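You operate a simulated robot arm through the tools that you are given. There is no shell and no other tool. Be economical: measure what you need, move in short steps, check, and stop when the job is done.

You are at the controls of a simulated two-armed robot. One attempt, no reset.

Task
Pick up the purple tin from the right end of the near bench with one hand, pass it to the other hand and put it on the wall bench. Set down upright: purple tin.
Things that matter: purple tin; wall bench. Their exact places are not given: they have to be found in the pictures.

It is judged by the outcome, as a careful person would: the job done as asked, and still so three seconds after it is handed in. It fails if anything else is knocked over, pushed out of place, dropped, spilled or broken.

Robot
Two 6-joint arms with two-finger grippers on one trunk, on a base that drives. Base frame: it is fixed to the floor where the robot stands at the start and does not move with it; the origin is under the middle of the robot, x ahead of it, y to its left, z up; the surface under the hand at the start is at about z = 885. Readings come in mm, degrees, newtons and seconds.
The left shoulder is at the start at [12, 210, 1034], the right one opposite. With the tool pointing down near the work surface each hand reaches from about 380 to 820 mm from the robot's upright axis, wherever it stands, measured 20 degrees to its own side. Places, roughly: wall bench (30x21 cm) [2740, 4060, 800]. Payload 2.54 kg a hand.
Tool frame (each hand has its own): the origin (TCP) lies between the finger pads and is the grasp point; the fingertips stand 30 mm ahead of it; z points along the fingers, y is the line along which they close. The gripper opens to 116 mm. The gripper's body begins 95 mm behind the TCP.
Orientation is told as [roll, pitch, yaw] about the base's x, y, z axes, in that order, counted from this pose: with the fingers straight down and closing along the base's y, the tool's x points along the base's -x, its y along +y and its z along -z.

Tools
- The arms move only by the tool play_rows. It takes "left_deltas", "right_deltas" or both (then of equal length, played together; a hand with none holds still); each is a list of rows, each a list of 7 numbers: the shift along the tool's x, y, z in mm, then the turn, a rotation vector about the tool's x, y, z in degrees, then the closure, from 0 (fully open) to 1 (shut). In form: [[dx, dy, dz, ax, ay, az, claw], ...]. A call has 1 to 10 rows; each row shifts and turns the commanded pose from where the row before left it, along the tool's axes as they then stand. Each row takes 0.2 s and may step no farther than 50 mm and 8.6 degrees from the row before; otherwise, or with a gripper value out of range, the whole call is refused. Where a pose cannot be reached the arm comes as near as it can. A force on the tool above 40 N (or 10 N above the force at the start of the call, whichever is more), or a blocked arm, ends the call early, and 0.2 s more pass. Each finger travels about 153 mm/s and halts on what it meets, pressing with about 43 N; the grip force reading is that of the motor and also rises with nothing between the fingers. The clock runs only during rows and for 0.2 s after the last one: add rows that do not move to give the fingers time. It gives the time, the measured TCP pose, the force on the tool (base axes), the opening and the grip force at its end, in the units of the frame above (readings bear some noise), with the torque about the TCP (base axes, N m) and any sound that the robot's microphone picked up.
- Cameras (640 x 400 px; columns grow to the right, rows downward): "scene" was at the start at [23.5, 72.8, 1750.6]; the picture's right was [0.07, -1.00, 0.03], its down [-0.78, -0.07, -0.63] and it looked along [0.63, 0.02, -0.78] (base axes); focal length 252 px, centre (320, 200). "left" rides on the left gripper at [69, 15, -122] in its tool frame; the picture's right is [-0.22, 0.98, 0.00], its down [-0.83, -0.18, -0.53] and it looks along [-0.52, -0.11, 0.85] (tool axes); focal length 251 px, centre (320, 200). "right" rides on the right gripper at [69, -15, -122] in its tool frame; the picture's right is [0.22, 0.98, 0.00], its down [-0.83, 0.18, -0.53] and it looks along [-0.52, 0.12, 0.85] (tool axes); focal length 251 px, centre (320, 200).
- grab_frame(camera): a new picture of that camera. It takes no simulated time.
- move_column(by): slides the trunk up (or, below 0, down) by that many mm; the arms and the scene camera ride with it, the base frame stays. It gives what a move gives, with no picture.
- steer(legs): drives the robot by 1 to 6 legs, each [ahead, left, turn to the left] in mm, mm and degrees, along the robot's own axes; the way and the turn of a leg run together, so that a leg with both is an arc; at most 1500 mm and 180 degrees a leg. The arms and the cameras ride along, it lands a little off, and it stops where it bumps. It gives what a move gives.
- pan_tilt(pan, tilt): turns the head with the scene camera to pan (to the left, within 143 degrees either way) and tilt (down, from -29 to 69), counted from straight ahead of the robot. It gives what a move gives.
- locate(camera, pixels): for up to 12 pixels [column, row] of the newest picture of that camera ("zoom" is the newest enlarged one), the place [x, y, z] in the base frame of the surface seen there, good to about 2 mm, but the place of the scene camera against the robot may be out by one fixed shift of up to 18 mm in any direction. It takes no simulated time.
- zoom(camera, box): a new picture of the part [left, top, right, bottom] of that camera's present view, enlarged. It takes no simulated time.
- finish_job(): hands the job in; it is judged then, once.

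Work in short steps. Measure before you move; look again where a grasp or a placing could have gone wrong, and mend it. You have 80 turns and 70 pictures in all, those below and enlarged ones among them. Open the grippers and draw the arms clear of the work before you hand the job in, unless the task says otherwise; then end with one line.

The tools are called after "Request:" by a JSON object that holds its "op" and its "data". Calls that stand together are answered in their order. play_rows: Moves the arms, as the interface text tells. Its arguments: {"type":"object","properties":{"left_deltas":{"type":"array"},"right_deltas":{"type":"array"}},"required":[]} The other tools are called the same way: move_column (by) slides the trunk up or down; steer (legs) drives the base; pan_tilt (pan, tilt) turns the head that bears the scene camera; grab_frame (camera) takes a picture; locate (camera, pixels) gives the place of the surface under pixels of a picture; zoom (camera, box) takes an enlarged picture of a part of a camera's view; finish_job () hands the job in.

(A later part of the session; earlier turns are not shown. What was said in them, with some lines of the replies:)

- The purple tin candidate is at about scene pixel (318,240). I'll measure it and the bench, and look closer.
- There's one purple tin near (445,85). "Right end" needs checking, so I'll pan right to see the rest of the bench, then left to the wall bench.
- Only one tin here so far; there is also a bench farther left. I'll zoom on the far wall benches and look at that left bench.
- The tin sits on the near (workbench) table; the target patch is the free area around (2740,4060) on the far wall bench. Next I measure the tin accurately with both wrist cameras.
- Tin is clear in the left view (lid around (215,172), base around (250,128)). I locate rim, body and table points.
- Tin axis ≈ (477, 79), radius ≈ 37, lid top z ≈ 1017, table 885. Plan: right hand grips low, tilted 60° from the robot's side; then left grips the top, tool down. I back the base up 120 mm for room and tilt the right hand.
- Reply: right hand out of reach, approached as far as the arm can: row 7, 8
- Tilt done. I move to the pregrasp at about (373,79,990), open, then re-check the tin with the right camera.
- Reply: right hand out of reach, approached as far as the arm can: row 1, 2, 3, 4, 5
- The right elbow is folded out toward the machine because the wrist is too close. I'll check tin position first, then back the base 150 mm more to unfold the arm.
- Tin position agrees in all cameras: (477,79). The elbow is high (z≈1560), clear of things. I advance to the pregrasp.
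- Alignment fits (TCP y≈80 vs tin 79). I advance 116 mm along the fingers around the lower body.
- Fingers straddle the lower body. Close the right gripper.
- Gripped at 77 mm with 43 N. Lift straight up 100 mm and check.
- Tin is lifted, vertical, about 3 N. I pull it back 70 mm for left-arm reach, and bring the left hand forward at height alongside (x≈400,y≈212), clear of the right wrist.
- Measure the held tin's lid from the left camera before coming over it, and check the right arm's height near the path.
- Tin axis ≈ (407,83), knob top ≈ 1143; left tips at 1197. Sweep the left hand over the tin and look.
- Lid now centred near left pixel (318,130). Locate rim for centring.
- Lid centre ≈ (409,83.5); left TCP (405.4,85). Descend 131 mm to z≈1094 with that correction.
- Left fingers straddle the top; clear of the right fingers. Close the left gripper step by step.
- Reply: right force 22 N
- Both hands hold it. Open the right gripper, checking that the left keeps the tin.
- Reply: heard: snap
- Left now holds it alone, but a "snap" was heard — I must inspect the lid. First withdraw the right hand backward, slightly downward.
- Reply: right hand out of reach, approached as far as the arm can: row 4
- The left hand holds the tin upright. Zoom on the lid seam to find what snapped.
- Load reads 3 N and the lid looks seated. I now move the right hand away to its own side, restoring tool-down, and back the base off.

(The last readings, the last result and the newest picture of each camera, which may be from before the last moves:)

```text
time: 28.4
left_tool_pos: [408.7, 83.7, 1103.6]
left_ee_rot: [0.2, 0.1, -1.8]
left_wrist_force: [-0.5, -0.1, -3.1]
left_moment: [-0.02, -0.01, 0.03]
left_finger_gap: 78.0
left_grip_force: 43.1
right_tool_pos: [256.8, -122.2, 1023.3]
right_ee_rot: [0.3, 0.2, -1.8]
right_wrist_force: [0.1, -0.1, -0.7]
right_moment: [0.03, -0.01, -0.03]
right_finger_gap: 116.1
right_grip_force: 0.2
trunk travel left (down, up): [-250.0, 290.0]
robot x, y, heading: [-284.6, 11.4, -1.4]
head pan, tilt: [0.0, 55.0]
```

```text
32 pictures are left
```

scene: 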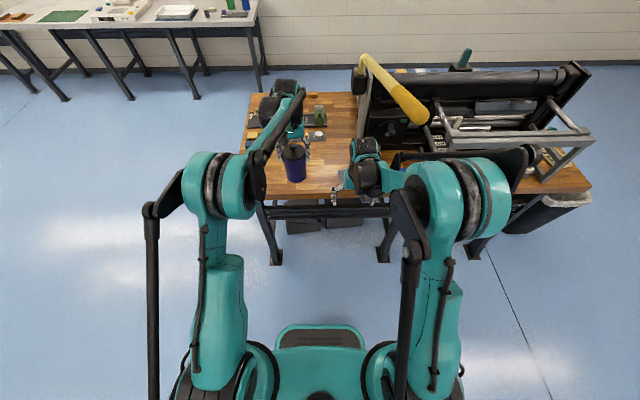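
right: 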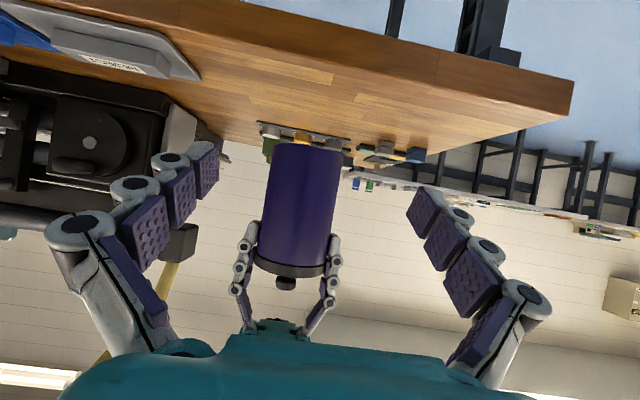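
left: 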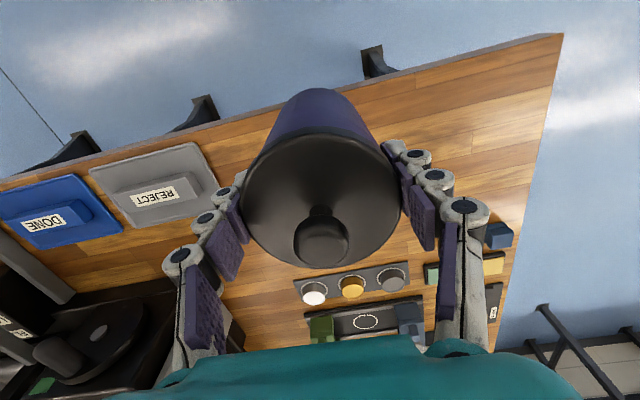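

Both clear, tin steady. Drive back 250 mm, then left 1150 mm, away from the near bench.

Request:
{"op": "steer", "data": {"legs": [[-250, 0, 0], [0, 1150, 0]]}}

Request:
{"op": "pan_tilt", "data": {"pan": 45, "tilt": 30}}

Request:
{"op": "grab_frame", "data": {"camera": "scene"}}

```text
time: 35.8
left_tool_pos: [180.6, 1264.3, 1104.2]
left_ee_rot: [0.3, 0.0, -0.9]
left_wrist_force: [-0.8, -0.4, -3.4]
left_moment: [-0.01, 0.0, -0.02]
left_finger_gap: 78.0
left_grip_force: 43.0
right_tool_pos: [31.8, 1057.3, 1023.8]
right_ee_rot: [0.2, 0.0, -1.0]
right_wrist_force: [0.3, 0.6, 0.2]
right_moment: [-0.05, 0.01, 0.01]
right_finger_gap: 115.9
right_grip_force: 0.0
trunk travel left (down, up): [-250.0, 290.0]
robot x, y, heading: [-512.2, 1179.6, -0.9]
head pan, tilt: [0.0, 55.0]
```

```text
time: 36.9
left_tool_pos: [181.7, 1264.1, 1103.3]
left_ee_rot: [0.3, -0.1, -0.8]
left_wrist_force: [-0.1, 0.5, -2.9]
left_moment: [0.0, 0.03, 0.0]
left_finger_gap: 77.9
left_grip_force: 42.9
right_tool_pos: [33.0, 1055.6, 1022.7]
right_ee_rot: [0.4, 0.1, -0.9]
right_wrist_force: [0.0, -0.1, 0.5]
right_moment: [-0.02, -0.02, 0.02]
right_finger_gap: 116.0
right_grip_force: 0.1
trunk travel left (down, up): [-250.0, 290.0]
robot x, y, heading: [-509.6, 1180.1, -0.7]
head pan, tilt: [45.0, 30.0]
```

```text
31 pictures are left
```

scene: 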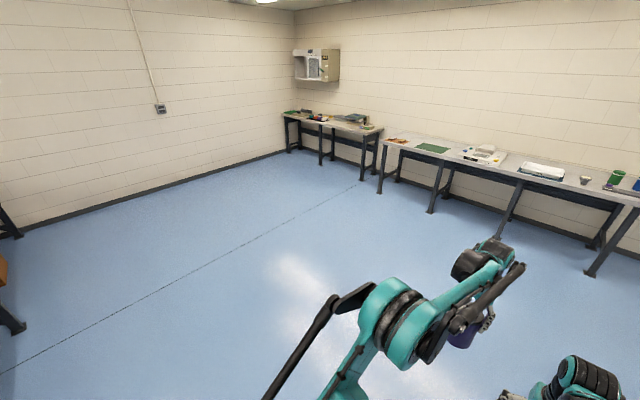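

The floor is clear diagonally. Drive diagonally toward roughly (1500, 3850).

Request:
{"op": "steer", "data": {"legs": [[660, 900, 0], [660, 900, 0], [660, 900, 0]]}}

Request:
{"op": "pan_tilt", "data": {"pan": 10, "tilt": 40}}

Request:
{"op": "grab_frame", "data": {"camera": "scene"}}

```text
time: 53.3
left_tool_pos: [2143.5, 4006.6, 1103.1]
left_ee_rot: [0.3, -0.1, 0.0]
left_wrist_force: [0.1, 0.4, -2.7]
left_moment: [-0.01, 0.03, -0.03]
left_finger_gap: 77.9
left_grip_force: 43.3
right_tool_pos: [1998.5, 3796.4, 1023.4]
right_ee_rot: [0.3, 0.3, 0.0]
right_wrist_force: [0.7, -0.1, -0.3]
right_moment: [-0.01, 0.0, -0.01]
right_finger_gap: 115.7
right_grip_force: 0.0
trunk travel left (down, up): [-250.0, 290.0]
robot x, y, heading: [1453.8, 3917.5, 0.6]
head pan, tilt: [45.0, 30.0]
```

```text
time: 54.3
left_tool_pos: [2142.8, 4007.5, 1103.6]
left_ee_rot: [0.3, 0.0, 0.1]
left_wrist_force: [0.3, -0.1, -3.2]
left_moment: [0.0, -0.02, -0.02]
left_finger_gap: 77.9
left_grip_force: 42.9
right_tool_pos: [1999.3, 3796.1, 1023.6]
right_ee_rot: [0.4, 0.1, 0.0]
right_wrist_force: [-0.1, -0.3, 0.6]
right_moment: [-0.02, 0.02, 0.04]
right_finger_gap: 116.1
right_grip_force: 0.1
trunk travel left (down, up): [-250.0, 290.0]
robot x, y, heading: [1453.0, 3909.3, 0.2]
head pan, tilt: [10.0, 40.0]
```

```text
30 pictures are left
```

scene: 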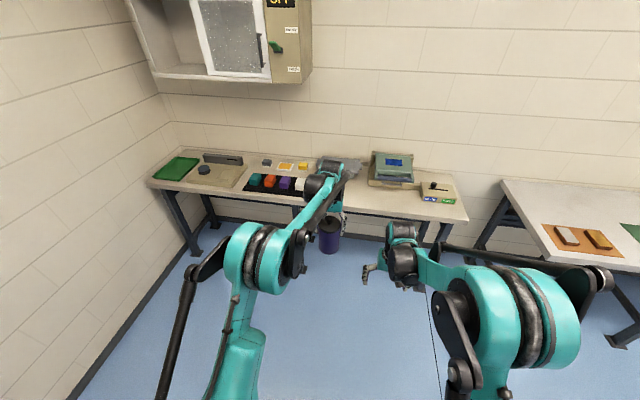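

Arrived facing the wall bench. Zoom on the bench to find the free patch and front edge.

Request:
{"op": "zoom", "data": {"camera": "scene", "box": [220, 130, 480, 230]}}

Request:
{"op": "locate", "data": {"camera": "scene", "pixels": [[370, 210], [400, 214], [355, 200], [440, 216], [380, 185], [360, 178], [302, 185], [300, 195], [270, 203], [350, 190], [425, 195], [372, 200]]}}

```text
2.46 times, centred on (350, 180) of scene
```

zoom: 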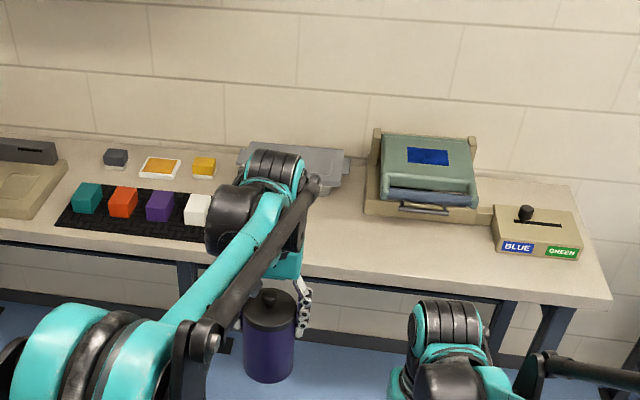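

```text
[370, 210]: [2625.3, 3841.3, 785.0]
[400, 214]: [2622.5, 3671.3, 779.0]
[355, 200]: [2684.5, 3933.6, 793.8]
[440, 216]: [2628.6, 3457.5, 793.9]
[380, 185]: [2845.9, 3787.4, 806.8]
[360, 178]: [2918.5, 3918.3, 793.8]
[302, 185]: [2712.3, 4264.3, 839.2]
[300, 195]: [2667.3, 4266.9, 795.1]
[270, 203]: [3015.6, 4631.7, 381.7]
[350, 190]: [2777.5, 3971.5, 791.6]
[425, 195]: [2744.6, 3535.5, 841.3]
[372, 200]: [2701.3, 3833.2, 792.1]
```

Patch front edge x≈2622, free area around (2740,4060), surface ≈ 800. Drive ahead 520 and left 45 and inspect with the left wrist camera.

Request:
{"op": "steer", "data": {"legs": [[520, 45, 0]]}}

Request:
{"op": "grab_frame", "data": {"camera": "left"}}

Request:
{"op": "grab_frame", "data": {"camera": "scene"}}

```text
time: 57.3
left_tool_pos: [2657.2, 4059.8, 1104.0]
left_ee_rot: [0.3, 0.0, 0.5]
left_wrist_force: [0.3, -0.4, -3.0]
left_moment: [0.02, 0.03, -0.01]
left_finger_gap: 78.0
left_grip_force: 42.9
right_tool_pos: [2514.8, 3848.3, 1022.7]
right_ee_rot: [0.4, 0.2, 0.4]
right_wrist_force: [0.4, -0.9, -0.5]
right_moment: [-0.02, 0.0, 0.02]
right_finger_gap: 116.0
right_grip_force: 0.1
trunk travel left (down, up): [-250.0, 290.0]
robot x, y, heading: [1965.9, 3962.1, 0.6]
head pan, tilt: [10.0, 40.0]
```

```text
28 pictures are left
```

left: 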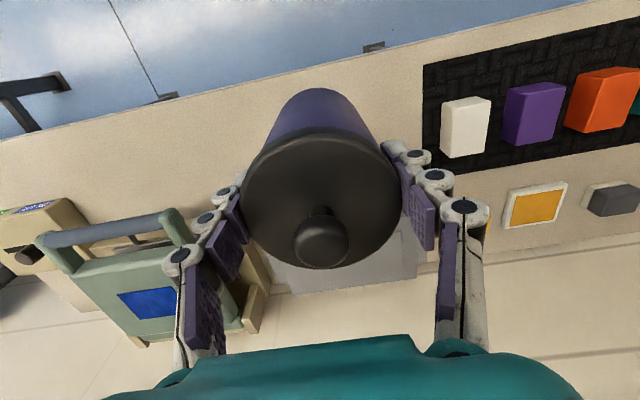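

```text
27 pictures are left
```

scene: 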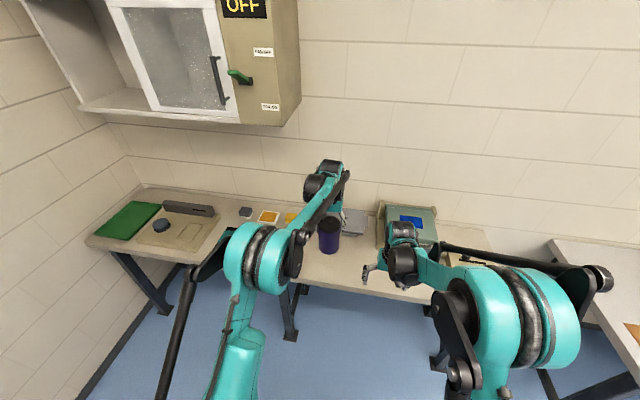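

Good view of the area. Locate free surface, mat edge, grey device front and green device.

Request:
{"op": "locate", "data": {"camera": "left", "pixels": [[230, 150], [400, 110], [426, 68], [428, 168], [250, 108], [412, 235], [412, 275], [268, 262], [248, 250], [245, 320], [200, 180], [380, 78]]}}

```text
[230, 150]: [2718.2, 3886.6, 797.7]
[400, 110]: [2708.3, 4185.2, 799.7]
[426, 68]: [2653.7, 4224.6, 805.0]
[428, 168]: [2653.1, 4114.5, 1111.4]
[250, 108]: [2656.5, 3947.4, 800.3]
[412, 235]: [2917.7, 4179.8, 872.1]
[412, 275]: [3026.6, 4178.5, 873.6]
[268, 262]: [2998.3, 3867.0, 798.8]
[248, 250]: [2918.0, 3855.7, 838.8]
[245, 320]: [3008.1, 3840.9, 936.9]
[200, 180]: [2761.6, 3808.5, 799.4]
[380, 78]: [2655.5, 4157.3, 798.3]
```

Surface z ≈ 799.5, free between y≈3860 and 4224, x 2622–~2880. Drive 73 mm ahead, then lower the tin most of the way (bottom currently ≈ 993).

Request:
{"op": "steer", "data": {"legs": [[73, 0, 0]]}}

Request:
{"op": "play_rows", "data": {"left_deltas": [[0, 0, 15, 0, 0, 0, 1], [0, 0, 28, 0, 0, 0, 1], [0, 0, 28, 0, 0, 0, 1], [0, 0, 28, 0, 0, 0, 1], [0, 0, 28, 0, 0, 0, 1], [0, 0, 28, 0, 0, 0, 1], [0, 0, 10, 0, 0, 0, 1], [0, 0, 0, 0, 0, 0, 1]]}}

Request:
{"op": "grab_frame", "data": {"camera": "left"}}

Request:
{"op": "grab_frame", "data": {"camera": "scene"}}

```text
time: 58.4
left_tool_pos: [2732.5, 4057.5, 1102.6]
left_ee_rot: [0.3, 0.1, 0.5]
left_wrist_force: [1.0, 0.1, -3.1]
left_moment: [0.02, 0.06, -0.03]
left_finger_gap: 78.1
left_grip_force: 43.3
right_tool_pos: [2587.8, 3847.6, 1023.1]
right_ee_rot: [0.4, 0.2, 0.5]
right_wrist_force: [0.6, 0.0, -0.3]
right_moment: [0.0, 0.05, -0.01]
right_finger_gap: 116.1
right_grip_force: 0.0
trunk travel left (down, up): [-250.0, 290.0]
robot x, y, heading: [2040.1, 3957.9, 0.4]
head pan, tilt: [10.0, 40.0]
```

```text
time: 60.1
left_tool_pos: [2730.6, 4060.5, 938.5]
left_ee_rot: [0.3, 0.0, 0.5]
left_wrist_force: [-0.6, 0.0, -2.4]
left_moment: [0.01, 0.03, 0.03]
left_finger_gap: 78.0
left_grip_force: 43.2
right_tool_pos: [2586.1, 3849.2, 1023.5]
right_ee_rot: [0.4, 0.1, 0.5]
right_wrist_force: [0.5, -0.3, 0.2]
right_moment: [-0.02, 0.01, -0.04]
right_finger_gap: 115.9
right_grip_force: 0.1
trunk travel left (down, up): [-250.0, 290.0]
robot x, y, heading: [2039.9, 3960.4, 0.5]
head pan, tilt: [10.0, 40.0]
```

```text
26 pictures are left
```

left: 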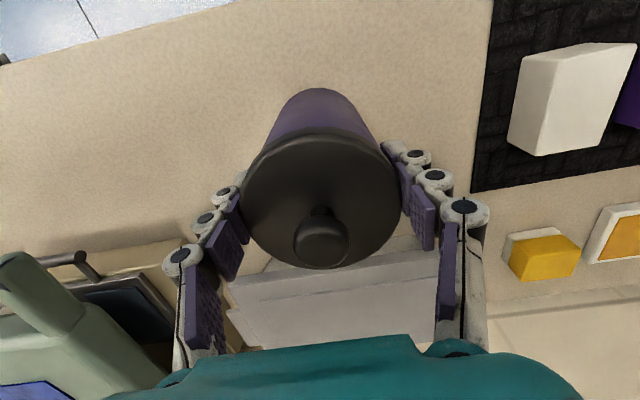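

```text
25 pictures are left
```

scene: 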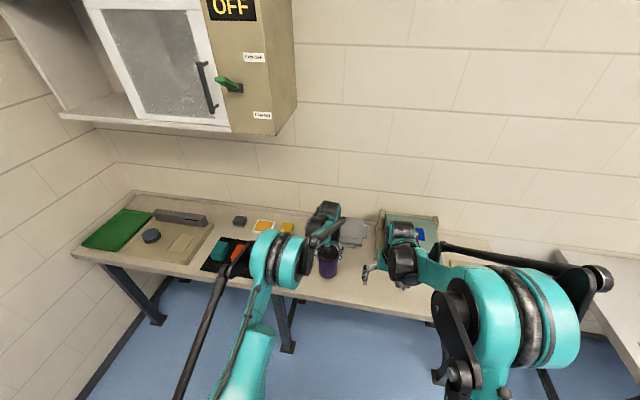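

Bottom ≈ 828. Check device front clearance and surface height once more, then lower.

Request:
{"op": "locate", "data": {"camera": "left", "pixels": [[240, 285], [425, 252], [390, 262], [270, 262], [230, 150], [420, 120], [210, 260], [150, 245], [470, 180]]}}

Request:
{"op": "play_rows", "data": {"left_deltas": [[0, 0, 10, 0, 0, 0, 1], [0, 0, 8, 0, 0, 0, 1], [0, 0, 4, 0, 0, 0, 1], [0, 0, 2, 0, 0, 0, 1], [0, 0, 0, 0, 0, 0, 1]]}}

```text
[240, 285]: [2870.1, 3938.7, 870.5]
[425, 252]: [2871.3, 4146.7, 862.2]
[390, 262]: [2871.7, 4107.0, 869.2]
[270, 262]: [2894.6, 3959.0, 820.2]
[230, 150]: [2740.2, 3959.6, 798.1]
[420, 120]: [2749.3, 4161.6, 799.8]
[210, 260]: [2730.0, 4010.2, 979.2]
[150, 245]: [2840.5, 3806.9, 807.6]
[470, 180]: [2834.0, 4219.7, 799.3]
```

```text
time: 61.4
left_tool_pos: [2730.8, 4060.8, 914.2]
left_ee_rot: [0.3, 0.0, 0.5]
left_wrist_force: [-0.1, -0.7, -3.2]
left_moment: [-0.01, 0.01, -0.01]
left_finger_gap: 77.8
left_grip_force: 43.0
right_tool_pos: [2586.1, 3848.6, 1022.5]
right_ee_rot: [0.3, 0.2, 0.5]
right_wrist_force: [-0.4, 0.8, 0.7]
right_moment: [0.01, -0.01, -0.02]
right_finger_gap: 116.0
right_grip_force: 0.1
trunk travel left (down, up): [-250.0, 290.0]
robot x, y, heading: [2040.4, 3959.5, 0.7]
head pan, tilt: [10.0, 40.0]
```

Still hanging (-3.2 N); bottom about 4 mm above. Lower in small steps until the load transfers.

Request:
{"op": "play_rows", "data": {"left_deltas": [[0, 0, 1.5, 0, 0, 0, 1], [0, 0, 1, 0, 0, 0, 1], [0, 0, 0, 0, 0, 0, 1]]}}

Request:
{"op": "play_rows", "data": {"left_deltas": [[0, 0, 1, 0, 0, 0, 1], [0, 0, 0, 0, 0, 0, 1]]}}

Request:
{"op": "play_rows", "data": {"left_deltas": [[0, 0, 0.7, 0, 0, 0, 1], [0, 0, 0, 0, 0, 0, 1]]}}

```text
time: 62.1
left_tool_pos: [2729.2, 4061.3, 914.7]
left_ee_rot: [0.3, -0.1, 0.5]
left_wrist_force: [1.2, -0.6, 1.5]
left_moment: [0.1, -0.11, -0.03]
left_finger_gap: 77.9
left_grip_force: 43.0
right_tool_pos: [2585.8, 3847.6, 1023.9]
right_ee_rot: [0.3, 0.2, 0.5]
right_wrist_force: [0.1, 0.3, 0.1]
right_moment: [0.0, -0.02, -0.02]
right_finger_gap: 116.2
right_grip_force: 0.1
trunk travel left (down, up): [-250.0, 290.0]
robot x, y, heading: [2039.3, 3959.2, 0.6]
head pan, tilt: [10.0, 40.0]
```

```text
time: 62.8
left_tool_pos: [2729.0, 4060.8, 912.2]
left_ee_rot: [0.3, -0.1, 0.5]
left_wrist_force: [1.7, -1.9, 5.0]
left_moment: [-0.13, -0.01, 0.0]
left_finger_gap: 78.1
left_grip_force: 43.4
right_tool_pos: [2586.3, 3847.2, 1024.3]
right_ee_rot: [0.3, 0.1, 0.4]
right_wrist_force: [0.3, -0.1, -0.3]
right_moment: [0.02, -0.02, -0.02]
right_finger_gap: 115.7
right_grip_force: 0.1
trunk travel left (down, up): [-250.0, 290.0]
robot x, y, heading: [2038.9, 3957.9, 0.4]
head pan, tilt: [10.0, 40.0]
```

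```text
time: 63.4
left_tool_pos: [2729.7, 4060.8, 911.2]
left_ee_rot: [0.3, -0.1, 0.5]
left_wrist_force: [1.1, -3.1, 5.9]
left_moment: [-0.11, -0.07, 0.01]
left_finger_gap: 78.0
left_grip_force: 43.3
right_tool_pos: [2585.3, 3847.8, 1024.5]
right_ee_rot: [0.2, 0.1, 0.5]
right_wrist_force: [-0.4, -1.7, 0.3]
right_moment: [0.01, 0.01, -0.01]
right_finger_gap: 116.2
right_grip_force: 0.0
trunk travel left (down, up): [-250.0, 290.0]
robot x, y, heading: [2039.2, 3959.0, 0.6]
head pan, tilt: [10.0, 40.0]
```

The tin rests on the bench (+5.9 N). Open gently.

Request:
{"op": "play_rows", "data": {"left_deltas": [[0, 0, 0, 0, 0, 0, 0.3], [0, 0, 0, 0, 0, 0, 0.2], [0, 0, 0, 0, 0, 0, 0.1], [0, 0, 0, 0, 0, 0, 0], [0, 0, 0, 0, 0, 0, 0]]}}

Request:
{"op": "grab_frame", "data": {"camera": "left"}}

```text
time: 64.5
left_tool_pos: [2730.1, 4060.0, 911.3]
left_ee_rot: [0.3, 0.0, 0.5]
left_wrist_force: [-0.5, 0.3, 0.2]
left_moment: [0.01, 0.0, 0.0]
left_finger_gap: 115.9
left_grip_force: 0.0
right_tool_pos: [2586.8, 3848.0, 1023.8]
right_ee_rot: [0.3, 0.1, 0.6]
right_wrist_force: [-0.6, 0.2, 0.1]
right_moment: [0.0, 0.01, -0.01]
right_finger_gap: 116.1
right_grip_force: 0.1
trunk travel left (down, up): [-250.0, 290.0]
robot x, y, heading: [2038.7, 3958.1, 0.4]
head pan, tilt: [10.0, 40.0]
heard: snap
```

```text
24 pictures are left
```

left: 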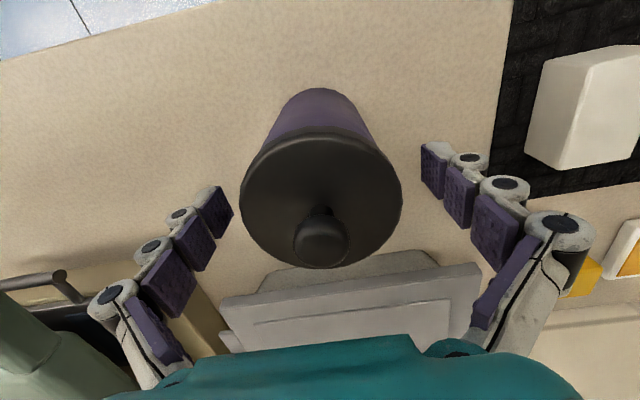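

The snap is simply the gripper opening. The tin stands upright; raise the left hand straight up.

Request:
{"op": "play_rows", "data": {"left_deltas": [[0, 0, -20, 0, 0, 0, 0], [0, 0, -35, 0, 0, 0, 0], [0, 0, -35, 0, 0, 0, 0], [0, 0, -35, 0, 0, 0, 0], [0, 0, -35, 0, 0, 0, 0], [0, 0, -35, 0, 0, 0, 0], [0, 0, -25, 0, 0, 0, 0], [0, 0, 0, 0, 0, 0, 0]]}}

Request:
{"op": "steer", "data": {"legs": [[-350, 0, 0]]}}

Request:
{"op": "grab_frame", "data": {"camera": "left"}}

Request:
{"op": "zoom", "data": {"camera": "scene", "box": [160, 100, 480, 300]}}

```text
time: 66.3
left_tool_pos: [2728.2, 4058.7, 1131.4]
left_ee_rot: [0.3, 0.0, 0.5]
left_wrist_force: [1.1, 0.3, 0.1]
left_moment: [-0.05, 0.0, 0.0]
left_finger_gap: 116.1
left_grip_force: 0.2
right_tool_pos: [2585.6, 3847.6, 1024.5]
right_ee_rot: [0.4, 0.1, 0.6]
right_wrist_force: [0.3, 0.3, 0.0]
right_moment: [0.03, 0.06, 0.01]
right_finger_gap: 116.2
right_grip_force: 0.1
trunk travel left (down, up): [-250.0, 290.0]
robot x, y, heading: [2040.2, 3958.3, 0.7]
head pan, tilt: [10.0, 40.0]
```

```text
time: 68.6
left_tool_pos: [2379.3, 4050.1, 1131.5]
left_ee_rot: [0.3, 0.0, 0.0]
left_wrist_force: [0.2, 0.0, 0.4]
left_moment: [-0.01, -0.03, 0.01]
left_finger_gap: 116.0
left_grip_force: 0.1
right_tool_pos: [2233.3, 3841.7, 1023.4]
right_ee_rot: [0.2, 0.1, -0.1]
right_wrist_force: [-0.9, -0.3, -0.1]
right_moment: [-0.01, 0.0, 0.0]
right_finger_gap: 116.0
right_grip_force: 0.1
trunk travel left (down, up): [-250.0, 290.0]
robot x, y, heading: [1689.3, 3956.5, 0.1]
head pan, tilt: [10.0, 40.0]
```

```text
23 pictures are left
```

left: 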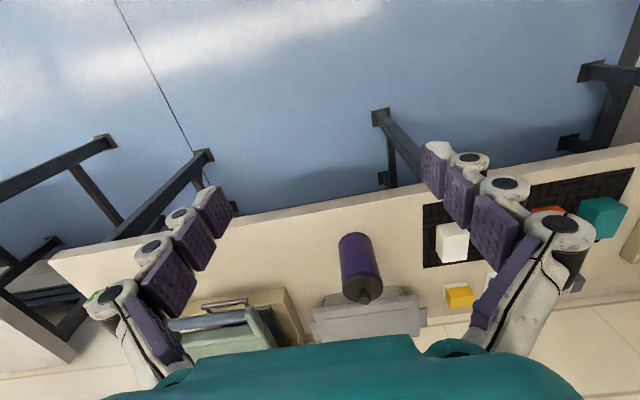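

```text
2.00 times, centred on (320, 200) of scene
```

zoom: 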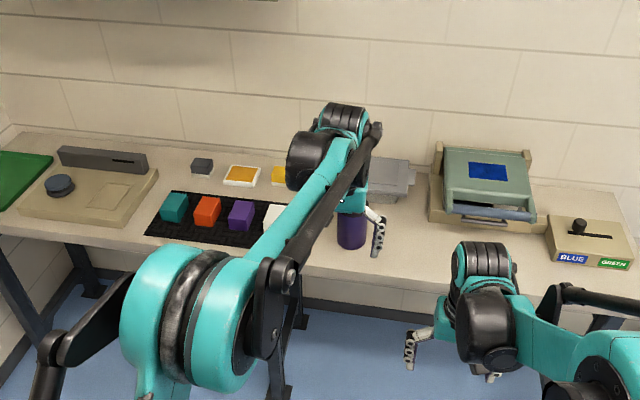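

The tin stands upright on the wall bench, nothing else is disturbed, and both grippers are open and clear. I'm handing in the job.

Request:
{"op": "finish_job", "data": {}}

```text
The job is handed in.
```

I picked the purple tin up with the right hand, passed it to the left in mid-air, and set it upright on the wall bench. Nothing else on either bench was disturbed.
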